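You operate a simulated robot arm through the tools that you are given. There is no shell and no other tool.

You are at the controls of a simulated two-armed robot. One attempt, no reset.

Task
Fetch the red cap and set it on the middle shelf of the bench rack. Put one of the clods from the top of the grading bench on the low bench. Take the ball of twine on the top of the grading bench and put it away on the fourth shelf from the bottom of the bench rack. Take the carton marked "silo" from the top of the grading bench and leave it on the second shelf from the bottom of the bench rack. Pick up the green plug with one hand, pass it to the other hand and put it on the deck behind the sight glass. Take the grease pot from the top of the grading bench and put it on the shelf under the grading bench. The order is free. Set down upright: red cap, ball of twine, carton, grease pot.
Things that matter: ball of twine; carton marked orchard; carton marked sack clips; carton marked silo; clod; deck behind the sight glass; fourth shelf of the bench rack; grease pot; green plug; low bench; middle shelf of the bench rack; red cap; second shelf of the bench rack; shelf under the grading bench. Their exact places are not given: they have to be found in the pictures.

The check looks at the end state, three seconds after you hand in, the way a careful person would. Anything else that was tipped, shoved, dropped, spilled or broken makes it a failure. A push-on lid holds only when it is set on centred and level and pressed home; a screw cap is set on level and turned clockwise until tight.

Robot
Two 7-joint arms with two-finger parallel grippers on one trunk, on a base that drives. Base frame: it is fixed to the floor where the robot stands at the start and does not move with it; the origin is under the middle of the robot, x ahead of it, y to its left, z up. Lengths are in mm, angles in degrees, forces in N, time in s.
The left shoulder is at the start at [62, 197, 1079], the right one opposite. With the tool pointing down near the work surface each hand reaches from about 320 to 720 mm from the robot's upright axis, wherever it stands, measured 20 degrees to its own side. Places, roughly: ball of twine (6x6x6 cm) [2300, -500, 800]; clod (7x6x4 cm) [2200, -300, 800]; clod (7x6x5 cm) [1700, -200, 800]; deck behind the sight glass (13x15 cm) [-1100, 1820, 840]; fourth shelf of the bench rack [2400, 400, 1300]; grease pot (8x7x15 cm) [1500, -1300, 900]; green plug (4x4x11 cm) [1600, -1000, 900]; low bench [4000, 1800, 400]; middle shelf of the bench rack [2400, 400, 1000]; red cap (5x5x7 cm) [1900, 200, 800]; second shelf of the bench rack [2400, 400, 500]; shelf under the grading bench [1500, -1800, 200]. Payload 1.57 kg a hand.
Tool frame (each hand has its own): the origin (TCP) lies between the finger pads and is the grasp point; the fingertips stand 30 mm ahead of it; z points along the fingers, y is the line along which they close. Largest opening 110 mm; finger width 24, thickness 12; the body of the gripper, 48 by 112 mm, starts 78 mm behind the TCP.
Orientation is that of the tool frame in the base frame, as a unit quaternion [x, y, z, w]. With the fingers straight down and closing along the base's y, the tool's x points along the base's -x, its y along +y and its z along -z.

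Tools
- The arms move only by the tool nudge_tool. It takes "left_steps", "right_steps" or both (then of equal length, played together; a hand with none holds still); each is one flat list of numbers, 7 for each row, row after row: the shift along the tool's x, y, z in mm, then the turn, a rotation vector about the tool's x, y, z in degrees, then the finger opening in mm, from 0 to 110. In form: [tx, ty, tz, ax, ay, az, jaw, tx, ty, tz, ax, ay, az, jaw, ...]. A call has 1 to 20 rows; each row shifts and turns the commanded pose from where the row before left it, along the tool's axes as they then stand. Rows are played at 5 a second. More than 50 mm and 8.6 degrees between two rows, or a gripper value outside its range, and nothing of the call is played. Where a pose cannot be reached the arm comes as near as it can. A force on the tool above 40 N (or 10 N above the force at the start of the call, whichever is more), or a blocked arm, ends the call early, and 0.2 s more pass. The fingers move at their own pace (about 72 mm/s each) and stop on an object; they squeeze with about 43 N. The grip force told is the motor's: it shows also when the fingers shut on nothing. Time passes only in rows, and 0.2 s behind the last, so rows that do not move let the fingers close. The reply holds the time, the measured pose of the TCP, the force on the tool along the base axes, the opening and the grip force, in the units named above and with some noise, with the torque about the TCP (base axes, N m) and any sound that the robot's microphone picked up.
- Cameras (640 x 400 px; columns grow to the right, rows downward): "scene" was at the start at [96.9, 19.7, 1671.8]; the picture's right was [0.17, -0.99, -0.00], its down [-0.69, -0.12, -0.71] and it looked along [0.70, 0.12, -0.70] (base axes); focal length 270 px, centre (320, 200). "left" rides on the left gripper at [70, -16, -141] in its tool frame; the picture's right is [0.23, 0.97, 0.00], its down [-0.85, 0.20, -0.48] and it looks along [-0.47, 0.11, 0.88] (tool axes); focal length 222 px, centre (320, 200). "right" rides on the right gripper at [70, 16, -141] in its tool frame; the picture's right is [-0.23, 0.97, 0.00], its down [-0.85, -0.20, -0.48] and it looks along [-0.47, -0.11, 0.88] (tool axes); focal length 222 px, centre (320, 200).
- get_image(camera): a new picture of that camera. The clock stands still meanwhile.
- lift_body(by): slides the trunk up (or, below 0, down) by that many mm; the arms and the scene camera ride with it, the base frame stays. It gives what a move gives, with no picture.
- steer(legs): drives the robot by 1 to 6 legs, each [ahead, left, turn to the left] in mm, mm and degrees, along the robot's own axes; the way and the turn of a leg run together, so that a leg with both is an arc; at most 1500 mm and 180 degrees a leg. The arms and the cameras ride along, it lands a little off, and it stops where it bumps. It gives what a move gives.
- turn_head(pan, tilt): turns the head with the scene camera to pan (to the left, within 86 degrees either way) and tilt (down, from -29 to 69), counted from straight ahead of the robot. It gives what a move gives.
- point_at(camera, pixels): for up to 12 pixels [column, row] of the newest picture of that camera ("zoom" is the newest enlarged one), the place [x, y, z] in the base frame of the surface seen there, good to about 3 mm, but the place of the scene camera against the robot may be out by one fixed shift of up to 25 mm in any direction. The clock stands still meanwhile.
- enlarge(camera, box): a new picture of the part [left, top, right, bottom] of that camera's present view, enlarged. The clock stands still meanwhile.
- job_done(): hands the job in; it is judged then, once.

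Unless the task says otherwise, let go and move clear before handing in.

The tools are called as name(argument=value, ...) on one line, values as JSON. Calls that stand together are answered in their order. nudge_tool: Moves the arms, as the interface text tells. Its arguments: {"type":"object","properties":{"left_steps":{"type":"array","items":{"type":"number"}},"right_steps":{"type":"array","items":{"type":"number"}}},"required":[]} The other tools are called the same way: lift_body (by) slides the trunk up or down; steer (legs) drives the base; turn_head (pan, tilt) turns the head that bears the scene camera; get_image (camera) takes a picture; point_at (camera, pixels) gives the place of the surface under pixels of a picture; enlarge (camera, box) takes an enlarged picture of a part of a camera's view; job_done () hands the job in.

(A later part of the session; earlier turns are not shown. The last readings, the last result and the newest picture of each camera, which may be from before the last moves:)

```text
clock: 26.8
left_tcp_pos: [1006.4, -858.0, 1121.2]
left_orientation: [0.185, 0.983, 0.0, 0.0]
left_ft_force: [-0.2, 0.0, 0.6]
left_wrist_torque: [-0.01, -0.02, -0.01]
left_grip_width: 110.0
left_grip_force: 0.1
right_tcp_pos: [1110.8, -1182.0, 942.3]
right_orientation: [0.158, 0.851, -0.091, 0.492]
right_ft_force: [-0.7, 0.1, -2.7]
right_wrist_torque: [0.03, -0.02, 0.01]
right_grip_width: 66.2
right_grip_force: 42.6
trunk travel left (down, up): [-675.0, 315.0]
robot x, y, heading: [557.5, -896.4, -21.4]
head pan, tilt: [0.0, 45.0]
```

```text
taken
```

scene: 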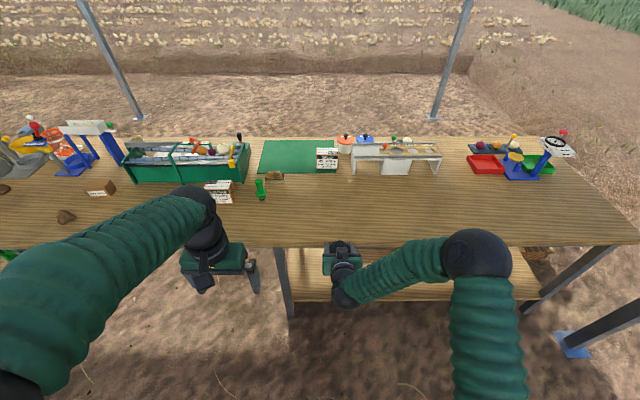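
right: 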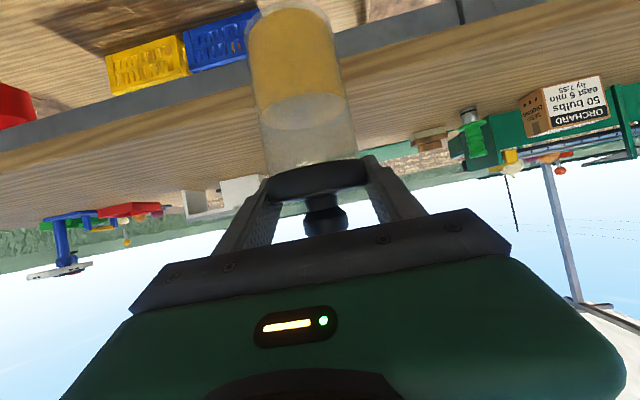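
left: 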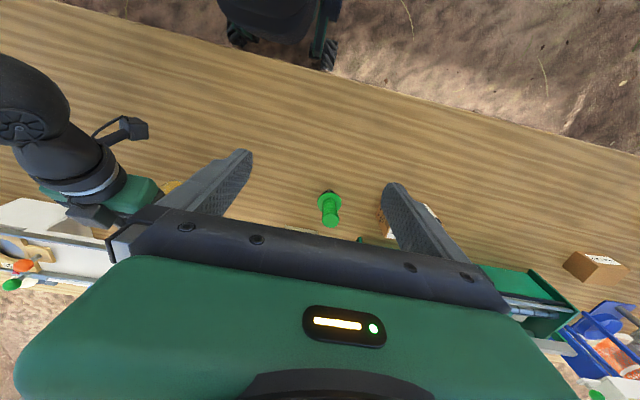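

point_at(camera="scene", pixels=[[400, 290], [400, 296], [420, 299], [320, 297], [480, 235], [445, 250], [400, 250], [283, 280], [283, 240], [440, 244], [290, 300], [350, 280]])

point_at(camera="right", pixels=[[360, 60], [400, 20], [100, 120], [380, 10], [460, 10], [150, 50], [60, 130], [100, 150]])

```text
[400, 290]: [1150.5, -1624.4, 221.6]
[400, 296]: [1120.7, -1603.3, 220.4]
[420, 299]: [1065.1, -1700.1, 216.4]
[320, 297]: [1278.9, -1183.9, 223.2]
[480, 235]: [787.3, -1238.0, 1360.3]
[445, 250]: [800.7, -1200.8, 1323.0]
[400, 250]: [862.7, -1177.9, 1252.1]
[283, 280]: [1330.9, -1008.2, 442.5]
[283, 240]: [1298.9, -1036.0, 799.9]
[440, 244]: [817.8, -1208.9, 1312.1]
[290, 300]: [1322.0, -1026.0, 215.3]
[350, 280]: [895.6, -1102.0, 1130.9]
```

```text
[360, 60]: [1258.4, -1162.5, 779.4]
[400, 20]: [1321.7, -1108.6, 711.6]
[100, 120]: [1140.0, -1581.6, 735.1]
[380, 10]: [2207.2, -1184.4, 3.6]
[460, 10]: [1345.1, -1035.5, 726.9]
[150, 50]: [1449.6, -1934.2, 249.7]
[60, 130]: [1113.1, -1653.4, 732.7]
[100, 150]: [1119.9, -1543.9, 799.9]
```

The jar is clear of the bench edge (true edge ≈ v 1590, shelf edge ≈ v 1620). I'll lower the trunk 568 mm, then check.

lift_body(by=-568)

get_image(camera="right")

get_image(camera="scene")

```text
refused: -568 is not a number from -400 to 400
```

```text
taken
```

right: 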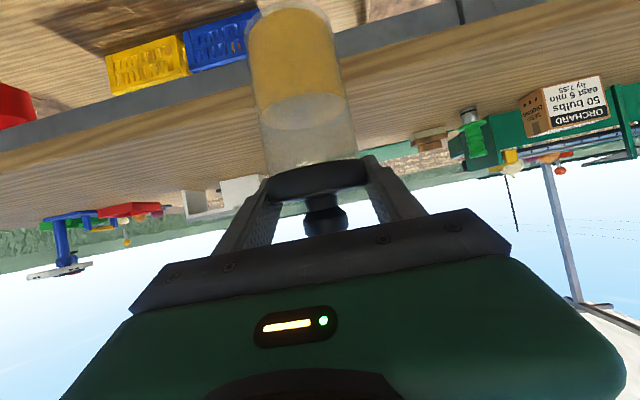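

```text
taken
```

scene: 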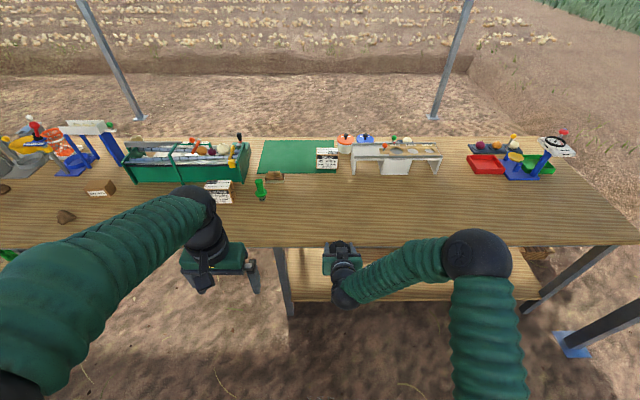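

lift_body(by=-300)

lift_body(by=-268)

get_image(camera="right")

get_image(camera="scene")

```text
clock: 29.8
left_tcp_pos: [1003.1, -856.2, 822.2]
left_orientation: [0.185, 0.983, 0.0, 0.0]
left_ft_force: [-0.4, -0.1, -0.2]
left_wrist_torque: [-0.03, 0.0, -0.02]
left_grip_width: 109.9
left_grip_force: 0.0
right_tcp_pos: [1108.5, -1182.5, 643.2]
right_orientation: [0.159, 0.851, -0.091, 0.492]
right_ft_force: [0.3, 0.4, -1.9]
right_wrist_torque: [0.0, -0.01, 0.0]
right_grip_width: 66.4
right_grip_force: 42.9
trunk travel left (down, up): [-375.0, 615.0]
robot x, y, heading: [557.7, -898.0, -21.7]
head pan, tilt: [0.0, 45.0]
```

```text
clock: 32.5
left_tcp_pos: [1003.5, -857.1, 553.8]
left_orientation: [0.185, 0.983, 0.0, 0.0]
left_ft_force: [-0.2, 0.8, -0.5]
left_wrist_torque: [0.01, -0.02, 0.02]
left_grip_width: 110.1
left_grip_force: 0.1
right_tcp_pos: [1107.5, -1180.3, 375.4]
right_orientation: [0.16, 0.851, -0.092, 0.492]
right_ft_force: [-0.6, -0.4, -2.0]
right_wrist_torque: [0.01, -0.01, -0.01]
right_grip_width: 66.0
right_grip_force: 42.7
trunk travel left (down, up): [-107.0, 883.0]
robot x, y, heading: [559.6, -899.0, -21.5]
head pan, tilt: [0.0, 45.0]
```

```text
taken
```

right: 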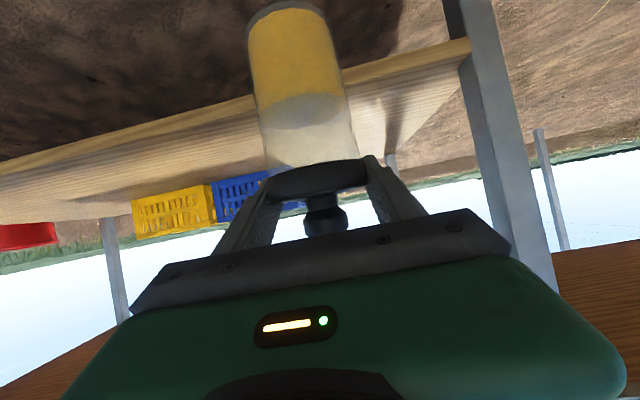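

```text
taken
```

scene: 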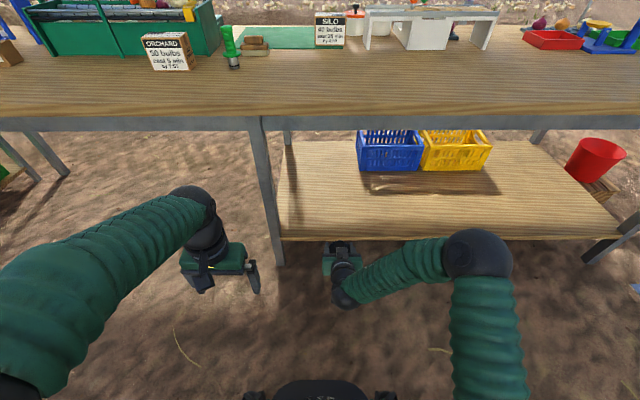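

point_at(camera="right", pixels=[[380, 80], [380, 62], [200, 118], [100, 160], [430, 60], [290, 15], [285, 8], [490, 100], [240, 95]])

```text
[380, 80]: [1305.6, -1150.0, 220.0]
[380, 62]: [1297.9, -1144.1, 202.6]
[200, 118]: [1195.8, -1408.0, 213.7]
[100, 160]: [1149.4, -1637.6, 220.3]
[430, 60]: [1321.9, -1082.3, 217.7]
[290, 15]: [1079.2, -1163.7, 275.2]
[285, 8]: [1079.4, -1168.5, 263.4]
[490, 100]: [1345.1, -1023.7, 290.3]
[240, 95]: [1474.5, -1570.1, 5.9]
```

Shelf front edge is at v≈1621, z≈220.5; jar bottom ~40 mm above it. Drive 245 mm ahead.

steer(legs=[[245, 0, 0]])

get_image(camera="right")

point_at(camera="right", pixels=[[290, 10], [285, 5], [250, 60], [350, 60], [400, 60], [200, 100], [340, 20]])

```text
clock: 34.3
left_tcp_pos: [1233.9, -946.5, 553.5]
left_orientation: [0.185, 0.983, -0.001, 0.0]
left_ft_force: [0.2, 0.7, 0.1]
left_wrist_torque: [-0.02, -0.02, 0.01]
left_grip_width: 109.7
left_grip_force: 0.1
right_tcp_pos: [1338.9, -1271.0, 374.7]
right_orientation: [0.16, 0.851, -0.092, 0.492]
right_ft_force: [-1.2, 0.5, -3.2]
right_wrist_torque: [0.0, 0.0, 0.01]
right_grip_width: 66.3
right_grip_force: 43.2
trunk travel left (down, up): [-107.0, 883.0]
robot x, y, heading: [785.8, -989.3, -21.4]
head pan, tilt: [0.0, 45.0]
```

```text
taken
```

right: 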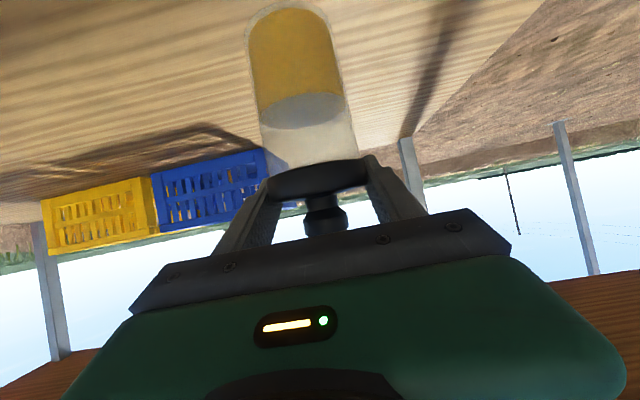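

```text
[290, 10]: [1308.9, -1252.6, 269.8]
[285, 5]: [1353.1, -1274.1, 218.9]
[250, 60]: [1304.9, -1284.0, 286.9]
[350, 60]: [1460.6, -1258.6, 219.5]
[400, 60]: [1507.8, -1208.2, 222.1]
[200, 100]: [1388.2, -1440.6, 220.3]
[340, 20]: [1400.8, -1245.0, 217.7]
```

Jar is 85 mm inside the shelf edge. Lowering in small steps.

nudge_tool(right_steps=[4.33, 0, 2.5, 0, 0, 0, 50, 4.33, 0, 2.5, 0, 0, 0, 50, 4.33, 0, 2.5, 0, 0, 0, 50, 4.33, 0, 2.5, 0, 0, 0, 50, 4.33, 0, 2.5, 0, 0, 0, 50, 4.33, 0, 2.5, 0, 0, 0, 50])

get_image(camera="right")

enlarge(camera="right", box=[220, 0, 380, 100])

```text
clock: 35.7
left_tcp_pos: [1232.9, -946.9, 555.9]
left_orientation: [0.186, 0.983, 0.0, 0.001]
left_ft_force: [0.1, 0.1, 0.1]
left_wrist_torque: [-0.01, -0.03, 0.03]
left_grip_width: 109.8
left_grip_force: 0.0
right_tcp_pos: [1338.5, -1271.0, 345.9]
right_orientation: [0.159, 0.85, -0.092, 0.493]
right_ft_force: [-0.2, -0.5, -2.0]
right_wrist_torque: [-0.03, -0.01, 0.0]
right_grip_width: 66.3
right_grip_force: 43.0
trunk travel left (down, up): [-107.0, 883.0]
robot x, y, heading: [789.2, -987.6, -21.6]
head pan, tilt: [0.0, 45.0]
```

```text
taken
```

right: 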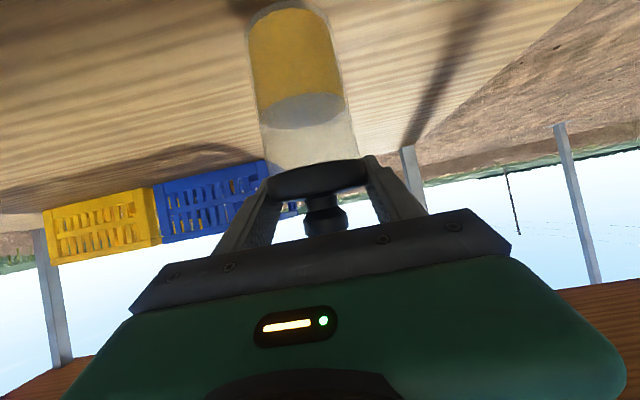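

```text
4.00 times, centred on (300, 50) of right
```

zoom: 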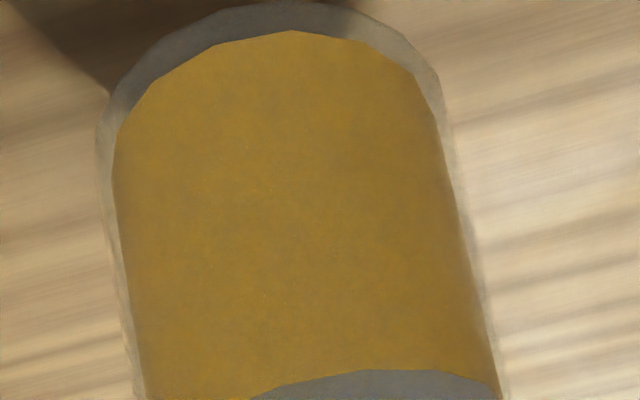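

Still ~10 mm of gap to go; lowering 2 mm at a time and watching the force.

nudge_tool(right_steps=[1.73, 0, 1, 0, 0, 0, 50, 1.73, 0, 1, 0, 0, 0, 50, 1.73, 0, 1, 0, 0, 0, 50, 1.73, 0, 1, 0, 0, 0, 50])

point_at(camera="right", pixels=[[290, 5], [285, 3], [290, 15]])

```text
clock: 36.7
left_tcp_pos: [1231.6, -945.6, 553.3]
left_orientation: [0.186, 0.983, -0.001, 0.001]
left_ft_force: [-0.3, 0.0, 0.1]
left_wrist_torque: [0.01, 0.02, 0.02]
left_grip_width: 109.9
left_grip_force: 0.0
right_tcp_pos: [1337.8, -1271.0, 337.8]
right_orientation: [0.159, 0.85, -0.091, 0.493]
right_ft_force: [0.5, -0.2, -2.1]
right_wrist_torque: [0.02, -0.02, 0.0]
right_grip_width: 66.2
right_grip_force: 43.2
trunk travel left (down, up): [-107.0, 883.0]
robot x, y, heading: [788.7, -987.1, -21.4]
head pan, tilt: [0.0, 45.0]
```

```text
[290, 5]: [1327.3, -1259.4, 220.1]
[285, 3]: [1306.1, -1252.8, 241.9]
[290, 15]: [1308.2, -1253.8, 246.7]
```

nudge_tool(right_steps=[1.73, 0, 1, 0, 0, 0, 50, 1.73, 0, 1, 0, 0, 0, 50])

nudge_tool(right_steps=[1.73, 0, 1, 0, 0, 0, 50])

nudge_tool(right_steps=[1.73, 0, 1, 0, 0, 0, 50])

nudge_tool(right_steps=[0.87, 0, 0.5, 0, 0, 0, 50])

```text
clock: 37.3
left_tcp_pos: [1233.7, -945.6, 553.9]
left_orientation: [0.184, 0.983, 0.0, 0.001]
left_ft_force: [-0.5, -1.0, 0.6]
left_wrist_torque: [-0.02, 0.0, 0.02]
left_grip_width: 110.1
left_grip_force: 0.0
right_tcp_pos: [1337.4, -1269.8, 334.7]
right_orientation: [0.16, 0.85, -0.092, 0.493]
right_ft_force: [-0.1, 0.9, -2.8]
right_wrist_torque: [0.0, 0.02, 0.0]
right_grip_width: 66.1
right_grip_force: 42.8
trunk travel left (down, up): [-107.0, 883.0]
robot x, y, heading: [788.0, -988.4, -21.4]
head pan, tilt: [0.0, 45.0]
```

```text
clock: 37.7
left_tcp_pos: [1232.3, -947.3, 554.9]
left_orientation: [0.185, 0.983, -0.001, 0.0]
left_ft_force: [0.5, 0.0, 0.2]
left_wrist_torque: [0.0, 0.01, 0.0]
left_grip_width: 110.1
left_grip_force: 0.0
right_tcp_pos: [1337.7, -1271.0, 332.5]
right_orientation: [0.16, 0.85, -0.093, 0.493]
right_ft_force: [-0.9, 0.3, -1.5]
right_wrist_torque: [-0.02, 0.0, -0.01]
right_grip_width: 65.9
right_grip_force: 42.7
trunk travel left (down, up): [-107.0, 883.0]
robot x, y, heading: [785.4, -987.0, -21.3]
head pan, tilt: [0.0, 45.0]
```

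```text
clock: 38.1
left_tcp_pos: [1233.6, -948.1, 555.9]
left_orientation: [0.184, 0.983, 0.0, 0.002]
left_ft_force: [0.2, -0.2, 0.1]
left_wrist_torque: [-0.02, -0.02, 0.04]
left_grip_width: 110.0
left_grip_force: 0.2
right_tcp_pos: [1338.4, -1271.2, 332.1]
right_orientation: [0.159, 0.85, -0.092, 0.494]
right_ft_force: [-2.8, 0.3, 8.3]
right_wrist_torque: [-0.05, 0.05, -0.02]
right_grip_width: 66.1
right_grip_force: 43.4
trunk travel left (down, up): [-107.0, 883.0]
robot x, y, heading: [787.7, -992.8, -21.6]
head pan, tilt: [0.0, 45.0]
```

```text
clock: 38.5
left_tcp_pos: [1232.0, -945.7, 555.2]
left_orientation: [0.186, 0.983, 0.0, 0.001]
left_ft_force: [0.1, -0.2, 0.2]
left_wrist_torque: [-0.01, -0.02, 0.0]
left_grip_width: 110.2
left_grip_force: 0.1
right_tcp_pos: [1337.0, -1271.1, 331.0]
right_orientation: [0.16, 0.849, -0.093, 0.495]
right_ft_force: [-5.6, 0.3, 18.9]
right_wrist_torque: [-0.08, 0.06, 0.0]
right_grip_width: 66.3
right_grip_force: 42.7
trunk travel left (down, up): [-107.0, 883.0]
robot x, y, heading: [787.9, -990.9, -21.5]
head pan, tilt: [0.0, 45.0]
```

Contact is felt (18.9 N), the jar stands on the shelf. I relieve the load, open and withdraw backward.

nudge_tool(right_steps=[-1.3, 0, -0.75, 0, 0, 0, 50, 0, 0, 0, 0, 0, 0, 70, 0, 0, 0, 0, 0, 0, 80, 0, 0, 0, 0, 0, 0, 110, 0, 0, 0, 0, 0, 0, 110])

nudge_tool(right_steps=[0, 0, -15, 0, 0, 0, 110, 0, 0, -25, 0, 0, 0, 110, 0, 0, -40, 0, 0, 0, 110, 0, 0, -40, 0, 0, 0, 110, 0, 0, 0, 0, 0, 0, 110])

get_image(camera="right")

get_image(camera="scene")

```text
clock: 39.7
left_tcp_pos: [1232.9, -947.1, 554.5]
left_orientation: [0.185, 0.983, -0.001, 0.0]
left_ft_force: [0.1, 0.7, 0.1]
left_wrist_torque: [0.05, -0.02, -0.05]
left_grip_width: 109.8
left_grip_force: 0.0
right_tcp_pos: [1338.0, -1270.9, 329.2]
right_orientation: [0.159, 0.85, -0.092, 0.494]
right_ft_force: [-0.5, 0.3, 0.3]
right_wrist_torque: [-0.02, 0.0, 0.0]
right_grip_width: 110.0
right_grip_force: 0.1
trunk travel left (down, up): [-107.0, 883.0]
robot x, y, heading: [789.8, -989.2, -21.5]
head pan, tilt: [0.0, 45.0]
```

```text
clock: 40.9
left_tcp_pos: [1233.6, -947.4, 554.2]
left_orientation: [0.185, 0.983, -0.001, 0.001]
left_ft_force: [-0.3, 0.5, 0.4]
left_wrist_torque: [0.03, 0.01, 0.02]
left_grip_width: 109.7
left_grip_force: 0.1
right_tcp_pos: [1238.9, -1234.0, 390.0]
right_orientation: [0.161, 0.85, -0.093, 0.493]
right_ft_force: [0.5, 0.0, 0.5]
right_wrist_torque: [0.0, 0.01, -0.02]
right_grip_width: 110.0
right_grip_force: 0.0
trunk travel left (down, up): [-107.0, 883.0]
robot x, y, heading: [789.7, -990.3, -21.3]
head pan, tilt: [0.0, 45.0]
```

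```text
taken
```

right: 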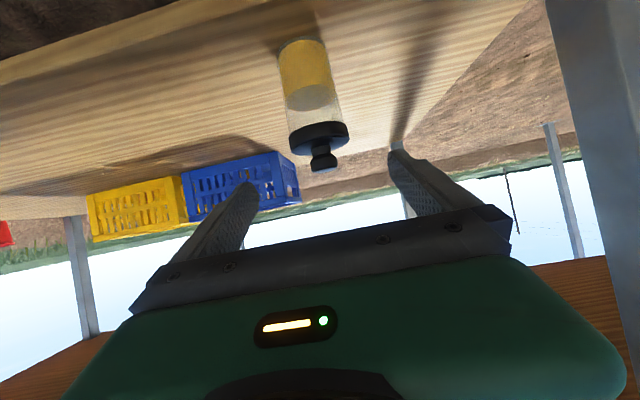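

```text
taken
```

scene: 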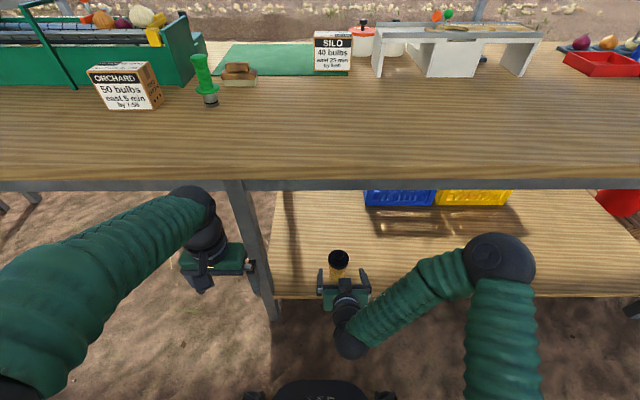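

The pot stands upright on the shelf with its lid on. Next is the green plug: back away, raise the trunk and look at it.

steer(legs=[[-200, 0, 0]])

lift_body(by=300)

lift_body(by=220)

get_image(camera="scene")

enlarge(camera="scene", box=[220, 150, 320, 212])

```text
clock: 42.5
left_tcp_pos: [1043.1, -871.9, 554.7]
left_orientation: [0.185, 0.983, 0.001, 0.001]
left_ft_force: [0.1, -0.9, 0.4]
left_wrist_torque: [-0.05, -0.01, 0.0]
left_grip_width: 109.9
left_grip_force: 0.0
right_tcp_pos: [1051.1, -1158.8, 389.2]
right_orientation: [0.159, 0.85, -0.091, 0.493]
right_ft_force: [0.6, 0.3, -0.4]
right_wrist_torque: [0.03, -0.01, -0.01]
right_grip_width: 110.0
right_grip_force: 0.1
trunk travel left (down, up): [-107.0, 883.0]
robot x, y, heading: [600.1, -918.1, -21.3]
head pan, tilt: [0.0, 45.0]
```

```text
clock: 45.5
left_tcp_pos: [1042.8, -873.5, 854.6]
left_orientation: [0.185, 0.983, 0.0, 0.003]
left_ft_force: [-0.3, 0.2, -0.6]
left_wrist_torque: [-0.01, -0.02, 0.01]
left_grip_width: 110.3
left_grip_force: 0.0
right_tcp_pos: [1050.8, -1158.8, 689.6]
right_orientation: [0.159, 0.85, -0.091, 0.493]
right_ft_force: [-0.2, 0.1, -0.1]
right_wrist_torque: [0.03, 0.02, 0.0]
right_grip_width: 110.0
right_grip_force: 0.1
trunk travel left (down, up): [-407.0, 583.0]
robot x, y, heading: [597.0, -913.0, -21.5]
head pan, tilt: [0.0, 45.0]
```

```text
clock: 47.9
left_tcp_pos: [1043.2, -871.9, 1074.6]
left_orientation: [0.185, 0.983, 0.0, 0.002]
left_ft_force: [0.0, 0.3, -0.3]
left_wrist_torque: [0.0, 0.01, 0.0]
left_grip_width: 110.2
left_grip_force: 0.0
right_tcp_pos: [1050.8, -1159.5, 911.5]
right_orientation: [0.159, 0.85, -0.091, 0.493]
right_ft_force: [-0.7, 0.6, 0.1]
right_wrist_torque: [0.04, 0.03, 0.01]
right_grip_width: 110.0
right_grip_force: 0.1
trunk travel left (down, up): [-627.0, 363.0]
robot x, y, heading: [600.9, -915.3, -21.2]
head pan, tilt: [0.0, 45.0]
```

```text
taken
```

scene: 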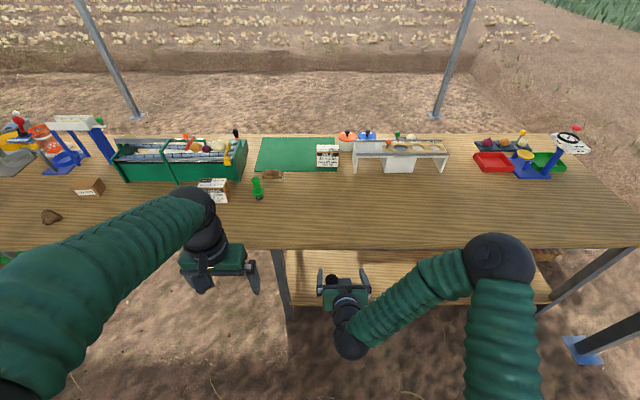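

```text
6.40 times, centred on (270, 181) of scene
```

zoom: 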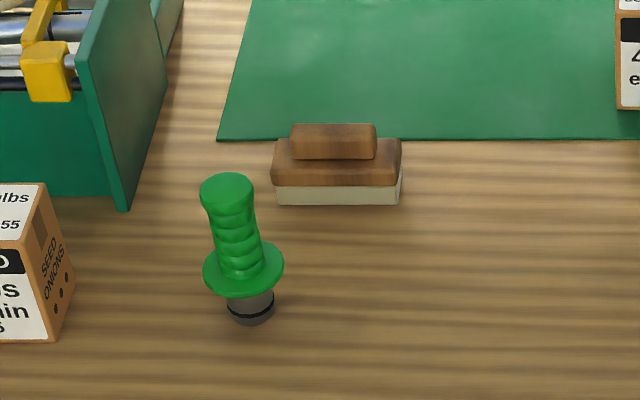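

The plug stands on its black end with a ribbed handle above a flange (zoom (232,230)). I'll move left and forward so it is in front of the right hand.

steer(legs=[[0, 320, 0], [290, 0, 0]])

get_image(camera="right")

get_image(camera="scene")

```text
clock: 51.6
left_tcp_pos: [1427.3, -685.9, 1075.6]
left_orientation: [0.185, 0.983, 0.002, 0.002]
left_ft_force: [-0.2, -1.0, -0.2]
left_wrist_torque: [0.05, 0.0, 0.01]
left_grip_width: 110.1
left_grip_force: 0.0
right_tcp_pos: [1436.0, -972.1, 910.5]
right_orientation: [0.16, 0.85, -0.091, 0.494]
right_ft_force: [-0.2, -0.4, -0.3]
right_wrist_torque: [-0.03, -0.03, 0.03]
right_grip_width: 110.5
right_grip_force: 0.1
trunk travel left (down, up): [-627.0, 363.0]
robot x, y, heading: [982.0, -728.2, -21.1]
head pan, tilt: [0.0, 45.0]
```

```text
taken
```

right: 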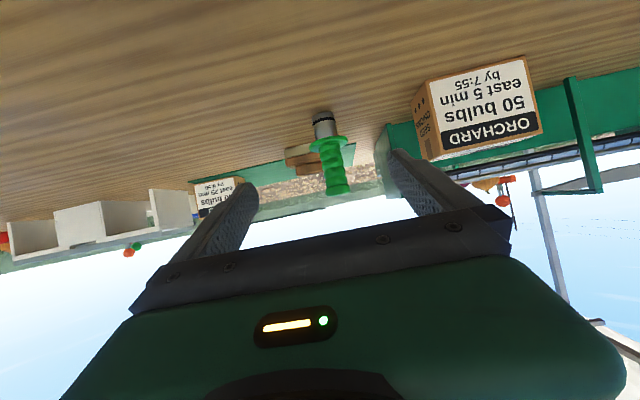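

```text
taken
```

scene: 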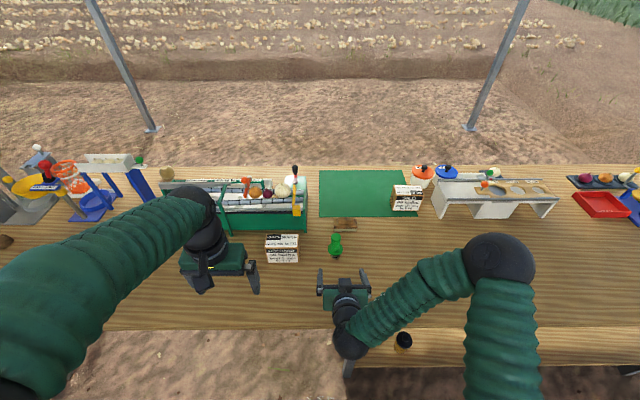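

enlarge(camera="right", box=[280, 90, 380, 210])

point_at(camera="zoom", pixels=[[270, 95], [270, 120], [270, 140], [280, 190], [285, 230], [300, 290], [310, 330], [260, 200], [305, 200], [330, 180], [205, 195]])

```text
3.33 times, centred on (330, 150) of right
```

zoom: 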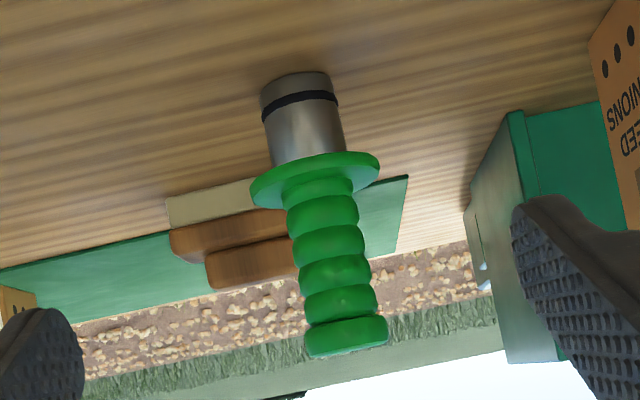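

```text
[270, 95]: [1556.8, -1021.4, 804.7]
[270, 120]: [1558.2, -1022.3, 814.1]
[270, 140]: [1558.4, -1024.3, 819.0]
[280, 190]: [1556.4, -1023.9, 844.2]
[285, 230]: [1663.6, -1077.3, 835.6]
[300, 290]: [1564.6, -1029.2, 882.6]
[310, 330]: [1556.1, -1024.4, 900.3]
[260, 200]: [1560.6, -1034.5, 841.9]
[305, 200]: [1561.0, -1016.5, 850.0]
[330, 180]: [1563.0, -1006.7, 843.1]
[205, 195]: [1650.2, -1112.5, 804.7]
```

point_at(camera="zoom", pixels=[[300, 85], [302, 120], [305, 150], [316, 172], [377, 165], [255, 192], [322, 215], [328, 245], [338, 300], [346, 335], [310, 335], [383, 335]])

```text
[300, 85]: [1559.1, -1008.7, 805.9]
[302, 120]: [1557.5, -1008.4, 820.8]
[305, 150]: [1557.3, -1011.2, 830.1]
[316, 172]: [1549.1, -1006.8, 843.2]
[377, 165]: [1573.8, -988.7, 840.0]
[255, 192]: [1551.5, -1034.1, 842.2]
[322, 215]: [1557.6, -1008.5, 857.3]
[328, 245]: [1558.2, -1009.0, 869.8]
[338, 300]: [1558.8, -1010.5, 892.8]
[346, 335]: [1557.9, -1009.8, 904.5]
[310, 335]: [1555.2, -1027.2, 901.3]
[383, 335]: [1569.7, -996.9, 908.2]
```

Plug axis ≈ (1572,-1016), handle from z 848 to 909. I'll tilt the right hand to 75°, line up, and take a look before advancing.

nudge_tool(right_steps=[0, 0, 0, 0, -7.5, 0, 110, 0, 0, 0, 0, -7.5, 0, 110, 2, 4, 23.3, 0, 0, 0, 110, 2, 4, 23.3, 0, 0, 0, 110, 0, 0, 0, 0, 0, 0, 80])

get_image(camera="right")

get_image(camera="scene")

```text
clock: 52.8
left_tcp_pos: [1427.0, -684.5, 1076.3]
left_orientation: [0.184, 0.983, -0.001, 0.002]
left_ft_force: [0.0, -0.2, 0.4]
left_wrist_torque: [0.03, -0.03, 0.0]
left_grip_width: 109.8
left_grip_force: 0.1
right_tcp_pos: [1477.9, -978.8, 895.4]
right_orientation: [0.146, 0.778, -0.112, 0.601]
right_ft_force: [1.0, 0.4, 0.3]
right_wrist_torque: [0.03, -0.02, -0.01]
right_grip_width: 80.0
right_grip_force: 0.1
trunk travel left (down, up): [-627.0, 363.0]
robot x, y, heading: [982.0, -726.9, -21.2]
head pan, tilt: [0.0, 45.0]
```

```text
taken
```

right: 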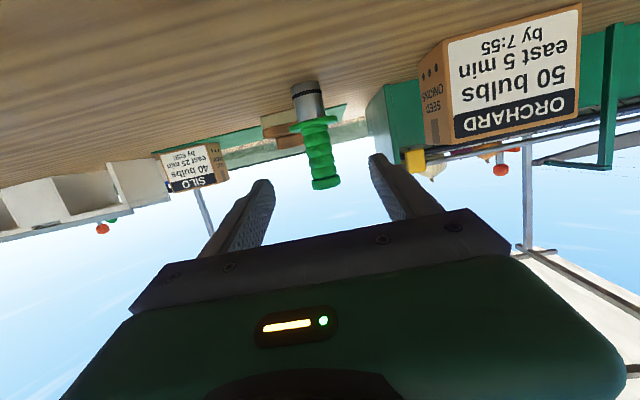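

```text
taken
```

scene: 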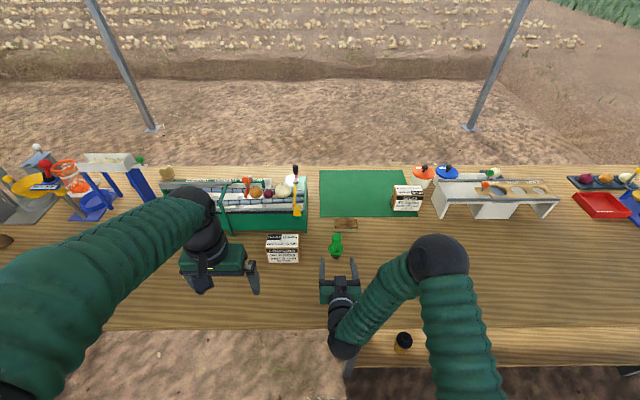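

nudge_tool(right_steps=[0, 0, 34, 0, 0, 0, 80, 0, 0, 34, 0, 0, 0, 80, 0, 0, 34, 0, 0, 0, 80, 0, 0, 0, 0, 0, 0, 80])

get_image(camera="right")

point_at(camera="right", pixels=[[303, 110], [310, 130], [315, 150], [318, 170]])

```text
clock: 53.8
left_tcp_pos: [1427.5, -683.3, 1076.0]
left_orientation: [0.185, 0.983, -0.001, 0.001]
left_ft_force: [-0.3, 0.0, 0.3]
left_wrist_torque: [0.01, 0.01, 0.0]
left_grip_width: 110.2
left_grip_force: 0.0
right_tcp_pos: [1571.1, -1014.6, 869.6]
right_orientation: [0.147, 0.778, -0.113, 0.6]
right_ft_force: [-0.2, -0.5, 0.3]
right_wrist_torque: [-0.04, 0.0, 0.02]
right_grip_width: 80.0
right_grip_force: 0.0
trunk travel left (down, up): [-627.0, 363.0]
robot x, y, heading: [984.3, -724.1, -21.6]
head pan, tilt: [0.0, 45.0]
```

```text
taken
```

right: 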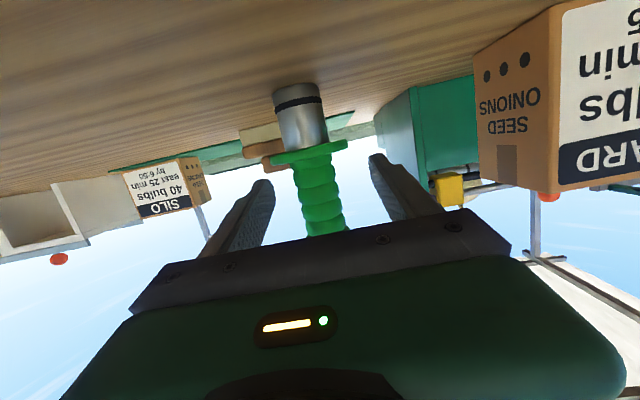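

```text
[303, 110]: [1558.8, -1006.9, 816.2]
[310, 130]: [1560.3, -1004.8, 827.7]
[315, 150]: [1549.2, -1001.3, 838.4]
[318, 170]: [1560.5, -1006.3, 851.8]
```

TCP sits on the handle axis. Closing on the handle and lifting.

nudge_tool(right_steps=[0, 0, 0, 0, 0, 0, 50, 0, 0, 0, 0, 0, 0, 35, 0, 0, 0, 0, 0, 0, 20, 0, 0, 0, 0, 0, 0, 20])

nudge_tool(right_steps=[-9.66, 0, -2.59, 0, 0, 0, 20, -9.66, 0, -2.59, 0, 0, 0, 20, -9.66, 0, -2.59, 0, 0, 0, 20, -9.66, 0, -2.59, 0, 0, 0, 20, -9.66, 0, -2.59, 0, 0, 0, 20])

get_image(camera="right")

```text
clock: 54.8
left_tcp_pos: [1427.7, -683.8, 1075.7]
left_orientation: [0.185, 0.983, 0.0, 0.002]
left_ft_force: [0.6, -0.9, -0.4]
left_wrist_torque: [0.02, 0.01, 0.02]
left_grip_width: 110.1
left_grip_force: 0.0
right_tcp_pos: [1571.8, -1014.4, 870.0]
right_orientation: [0.147, 0.778, -0.113, 0.6]
right_ft_force: [0.3, -0.4, 0.7]
right_wrist_torque: [0.0, 0.03, -0.01]
right_grip_width: 27.5
right_grip_force: 38.2
trunk travel left (down, up): [-627.0, 363.0]
robot x, y, heading: [984.4, -729.4, -21.4]
head pan, tilt: [0.0, 45.0]
```

```text
clock: 56.0
left_tcp_pos: [1427.6, -682.8, 1075.0]
left_orientation: [0.185, 0.983, 0.0, 0.002]
left_ft_force: [-0.1, 0.1, -0.2]
left_wrist_torque: [0.02, 0.01, -0.01]
left_grip_width: 110.1
left_grip_force: 0.0
right_tcp_pos: [1571.7, -1013.4, 918.4]
right_orientation: [0.146, 0.778, -0.112, 0.601]
right_ft_force: [0.2, 0.2, -1.5]
right_wrist_torque: [0.0, 0.02, 0.0]
right_grip_width: 27.5
right_grip_force: 37.9
trunk travel left (down, up): [-627.0, 363.0]
robot x, y, heading: [982.3, -724.2, -21.6]
head pan, tilt: [0.0, 45.0]
```

```text
taken
```

right: 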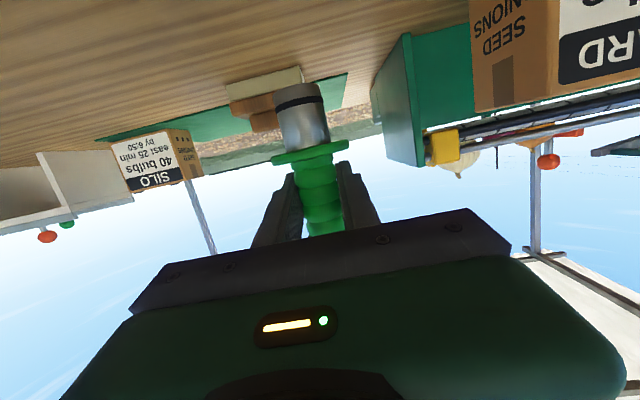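

The plug is held (27.5 mm, rising with the hand). Back away from the bench for the handover.

steer(legs=[[-450, 0, 0]])

nudge_tool(right_steps=[-7.5, 10, -28.5, 0, 0, 0, 20, -7.5, 10, -28.5, 0, 0, 0, 20, -7.5, 10, -28.5, 0, 0, 0, 20, -7.5, 10, -28.5, 0, 0, 0, 20, 0, 0, 0, 0, 0, 0, 20])

get_image(camera="right")

get_image(camera="scene")

get_image(camera="left")

```text
clock: 58.7
left_tcp_pos: [1006.9, -518.1, 1074.2]
left_orientation: [0.185, 0.983, 0.0, 0.001]
left_ft_force: [-0.1, -1.0, -0.3]
left_wrist_torque: [0.02, 0.04, 0.01]
left_grip_width: 110.1
left_grip_force: 0.1
right_tcp_pos: [1150.3, -849.3, 918.7]
right_orientation: [0.146, 0.779, -0.112, 0.599]
right_ft_force: [0.0, 0.9, -1.1]
right_wrist_torque: [0.03, 0.01, -0.03]
right_grip_width: 27.3
right_grip_force: 38.3
trunk travel left (down, up): [-627.0, 363.0]
robot x, y, heading: [561.8, -558.0, -21.3]
head pan, tilt: [0.0, 45.0]
```

```text
clock: 59.9
left_tcp_pos: [1006.1, -518.5, 1075.4]
left_orientation: [0.184, 0.983, -0.001, 0.002]
left_ft_force: [-0.1, -0.4, -0.2]
left_wrist_torque: [0.01, 0.01, 0.02]
left_grip_width: 110.1
left_grip_force: 0.1
right_tcp_pos: [1068.7, -773.3, 977.9]
right_orientation: [0.146, 0.778, -0.113, 0.601]
right_ft_force: [0.6, -0.2, -0.6]
right_wrist_torque: [-0.01, -0.02, 0.03]
right_grip_width: 27.5
right_grip_force: 38.0
trunk travel left (down, up): [-627.0, 363.0]
robot x, y, heading: [567.6, -560.6, -21.5]
head pan, tilt: [0.0, 45.0]
```

```text
taken
```

right: 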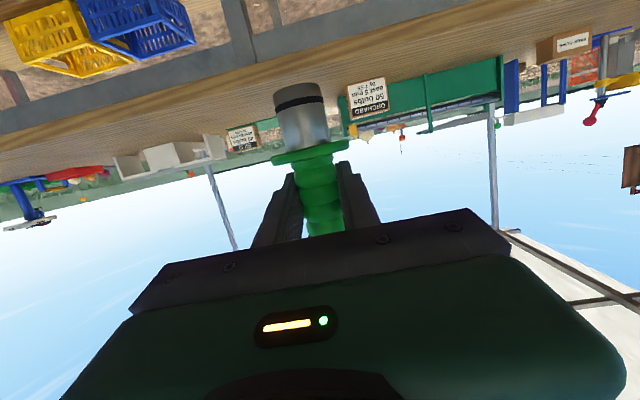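

```text
taken
```

scene: 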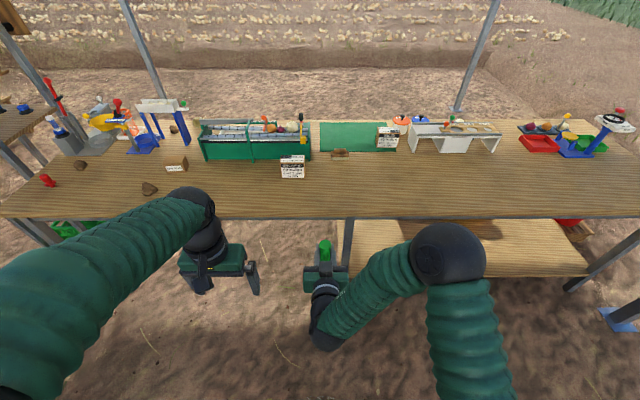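

```text
taken
```

left: 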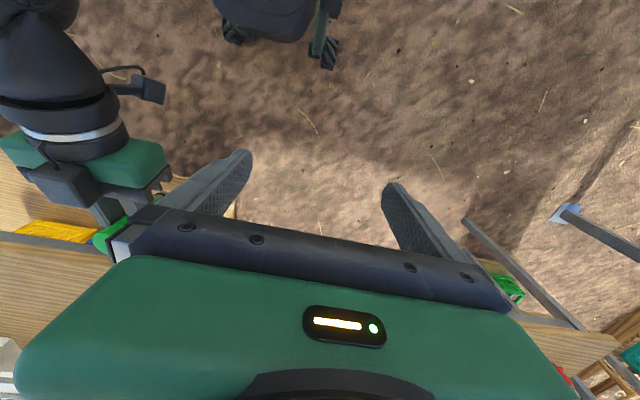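

The plug is upright in the right hand at about fwd 546, top z≈1017. I bring the left hand over it, fingers down, staying above first.

nudge_tool(left_steps=[0, 0, -40, 0, 0, 0, 110, -25.5, -35.7, 0, 0, 0, 0, 110, -25.5, -35.7, 0, 0, 0, 0, 110, -25.5, -35.7, 0, 0, 0, 0, 110, -25.5, -35.7, 0, 0, 0, 0, 110, -25.5, -35.7, 0, 0, 0, 0, 110, -25.5, -35.7, 0, 0, 0, 0, 80, 0, 0, 0, 0, 0, 0, 80])

get_image(camera="left")

get_image(camera="scene")

```text
clock: 61.7
left_tcp_pos: [1067.6, -773.4, 1117.6]
left_orientation: [0.185, 0.983, 0.0, 0.002]
left_ft_force: [0.2, 0.0, 0.0]
left_wrist_torque: [0.0, -0.01, 0.03]
left_grip_width: 80.2
left_grip_force: 0.0
right_tcp_pos: [1065.6, -774.0, 978.7]
right_orientation: [0.147, 0.777, -0.113, 0.601]
right_ft_force: [-0.5, 0.1, -1.9]
right_wrist_torque: [-0.02, -0.02, -0.01]
right_grip_width: 27.1
right_grip_force: 37.9
trunk travel left (down, up): [-627.0, 363.0]
robot x, y, heading: [563.1, -563.7, -21.0]
head pan, tilt: [0.0, 45.0]
```

```text
taken
```

left: 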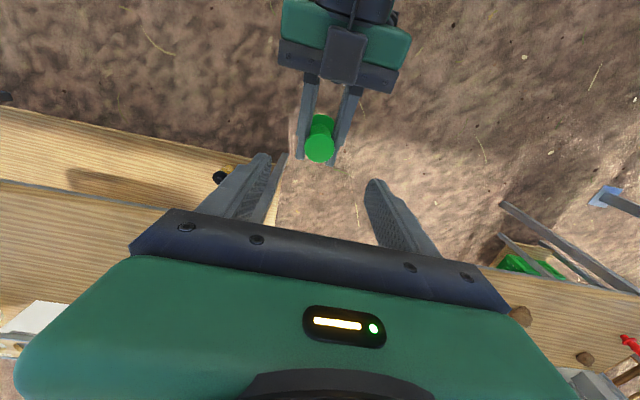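

```text
taken
```

scene: 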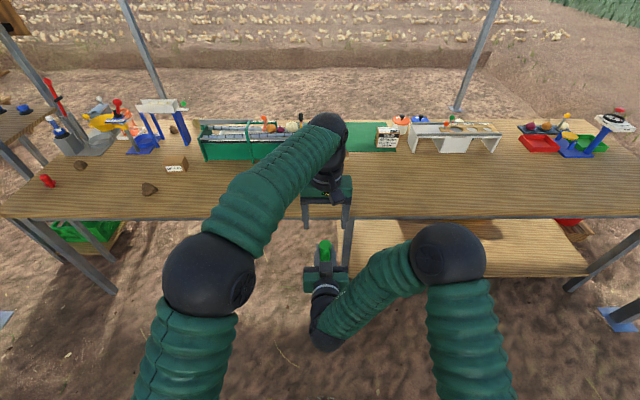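

enlarge(camera="left", box=[270, 60, 390, 180])

point_at(camera="zoom", pixels=[[265, 440], [200, 420], [335, 420], [265, 400], [265, 475], [170, 420], [380, 420], [250, 350]])

```text
3.33 times, centred on (330, 120) of left
```

zoom: 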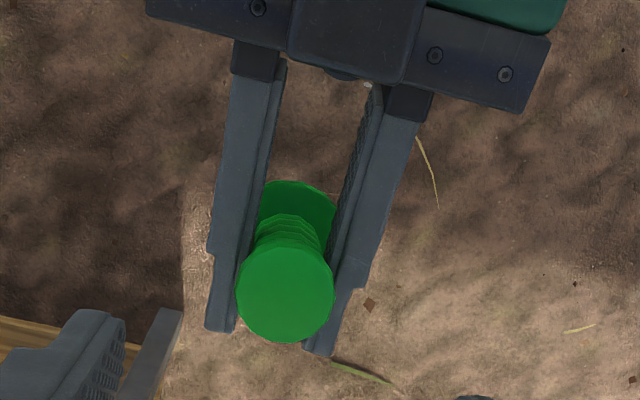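

```text
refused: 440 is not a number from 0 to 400
```

point_at(camera="zoom", pixels=[[285, 295], [242, 290], [330, 290], [285, 255], [285, 335], [220, 300], [330, 310], [285, 235]])

```text
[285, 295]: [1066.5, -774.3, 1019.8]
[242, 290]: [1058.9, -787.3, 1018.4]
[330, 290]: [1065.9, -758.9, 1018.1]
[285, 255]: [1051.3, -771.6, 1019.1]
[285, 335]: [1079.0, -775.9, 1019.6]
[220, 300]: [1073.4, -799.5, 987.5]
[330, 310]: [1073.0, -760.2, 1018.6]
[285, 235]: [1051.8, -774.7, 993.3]
```

Plug top centre measured at (1066,-774,1019), directly under the left TCP. Descend 87 mm and close the left fingers on the top of the handle.

nudge_tool(left_steps=[1, 0, 30, 0, 0, 0, 70, 0, 0, 30, 0, 0, 0, 70, 0, 0, 27, 0, 0, 0, 70, 0, 0, 0, 0, 0, 0, 70])

get_image(camera="left")

get_image(camera="right")

```text
clock: 62.7
left_tcp_pos: [1068.3, -771.7, 1029.4]
left_orientation: [0.184, 0.983, 0.001, 0.002]
left_ft_force: [0.0, 0.2, 0.0]
left_wrist_torque: [-0.01, 0.05, 0.0]
left_grip_width: 70.2
left_grip_force: 0.1
right_tcp_pos: [1066.3, -774.3, 978.4]
right_orientation: [0.146, 0.777, -0.112, 0.602]
right_ft_force: [0.5, -0.1, -0.7]
right_wrist_torque: [-0.02, 0.03, -0.02]
right_grip_width: 27.1
right_grip_force: 37.9
trunk travel left (down, up): [-627.0, 363.0]
robot x, y, heading: [562.2, -565.3, -21.3]
head pan, tilt: [0.0, 45.0]
```

```text
taken
```

left: 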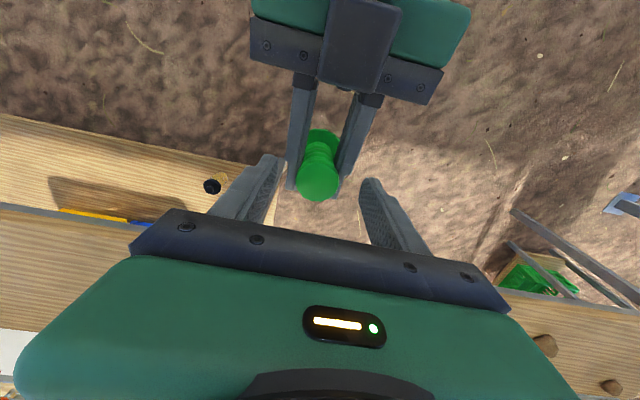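

```text
taken
```

right: 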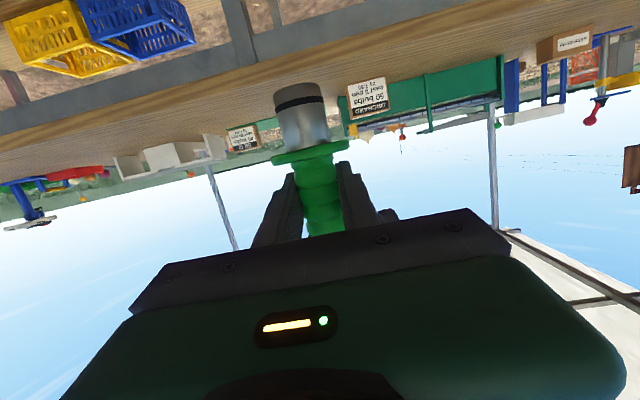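

nudge_tool(left_steps=[0, 0, 0, 0, 0, 0, 45, 0, 0, 0, 0, 0, 0, 30, 0, 0, 0, 0, 0, 0, 20, 0, 0, 0, 0, 0, 0, 20])

get_image(camera="left")

```text
clock: 63.7
left_tcp_pos: [1067.6, -773.4, 1029.7]
left_orientation: [0.185, 0.983, -0.002, 0.003]
left_ft_force: [-2.3, -10.9, 0.8]
left_wrist_torque: [-0.31, 0.05, 0.0]
left_grip_width: 30.6
left_grip_force: 39.1
right_tcp_pos: [1067.3, -773.2, 976.8]
right_orientation: [0.145, 0.778, -0.111, 0.601]
right_ft_force: [2.5, 10.5, 0.9]
right_wrist_torque: [-0.21, 0.06, -0.03]
right_grip_width: 27.4
right_grip_force: 38.4
trunk travel left (down, up): [-627.0, 363.0]
robot x, y, heading: [559.3, -561.3, -21.4]
head pan, tilt: [0.0, 45.0]
```

```text
taken
```

left: 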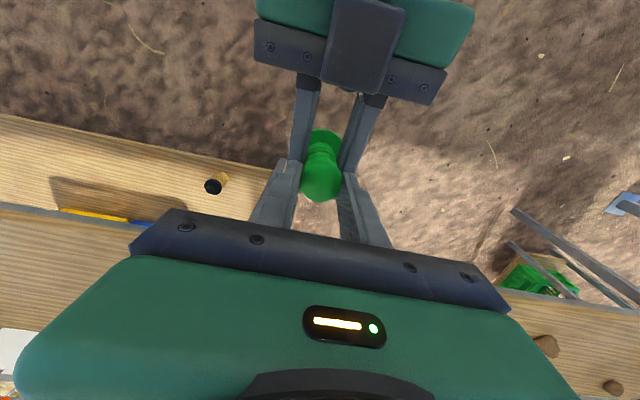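

Both hands hold the plug (left 30.6 mm, 39 N). Open the right hand and draw it straight back.

nudge_tool(right_steps=[0, 0, 0, 0, 0, 0, 40, 0, 0, 0, 0, 0, 0, 70, 0, 0, 0, 0, 0, 0, 80, 0, 0, 0, 0, 0, 0, 80])

nudge_tool(right_steps=[5.2, 0, -19.3, 0, 0, 0, 80, 9, -5, -33.8, 0, 0, 0, 80, 9, -20, -33.8, 0, 0, 0, 80, 0, -40, 0, 0, 0, 0, 80, 0, -40, 0, 0, 0, 0, 80, 0, -40, 0, 0, 0, 0, 80, 0, 0, 0, 0, 0, 0, 110])

get_image(camera="left")

get_image(camera="scene")

```text
clock: 64.7
left_tcp_pos: [1068.4, -772.3, 1029.7]
left_orientation: [0.185, 0.983, 0.0, 0.003]
left_ft_force: [-0.3, -0.3, -0.6]
left_wrist_torque: [-0.02, 0.03, -0.03]
left_grip_width: 30.5
left_grip_force: 39.3
right_tcp_pos: [1067.0, -774.9, 978.4]
right_orientation: [0.146, 0.778, -0.112, 0.601]
right_ft_force: [-0.8, 0.6, -0.2]
right_wrist_torque: [-0.03, -0.01, 0.01]
right_grip_width: 80.0
right_grip_force: 0.1
trunk travel left (down, up): [-627.0, 363.0]
robot x, y, heading: [562.8, -560.1, -21.3]
head pan, tilt: [0.0, 45.0]
```

```text
clock: 66.3
left_tcp_pos: [1068.5, -771.0, 1029.3]
left_orientation: [0.185, 0.983, -0.001, 0.002]
left_ft_force: [-0.2, -1.0, -0.1]
left_wrist_torque: [0.0, 0.0, -0.01]
left_grip_width: 30.7
left_grip_force: 39.5
right_tcp_pos: [982.7, -857.0, 952.9]
right_orientation: [0.147, 0.778, -0.114, 0.6]
right_ft_force: [-0.3, 0.1, -0.7]
right_wrist_torque: [-0.01, 0.0, -0.01]
right_grip_width: 110.0
right_grip_force: 0.0
right hand out of reach, approached as far as the arm can: row 4, 5, 6
trunk travel left (down, up): [-627.0, 363.0]
robot x, y, heading: [560.1, -559.7, -21.6]
head pan, tilt: [0.0, 45.0]
```

```text
taken
```

left: 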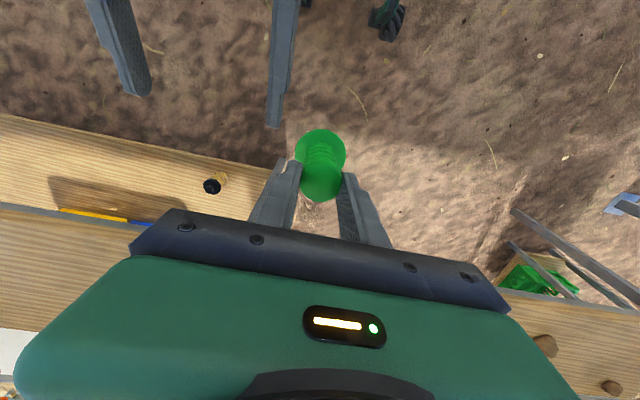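

```text
taken
```

scene: 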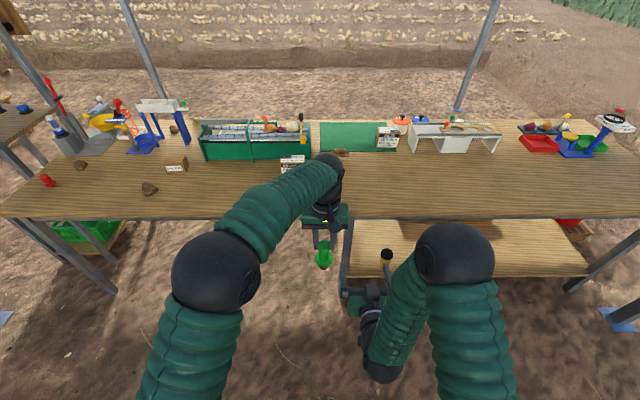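

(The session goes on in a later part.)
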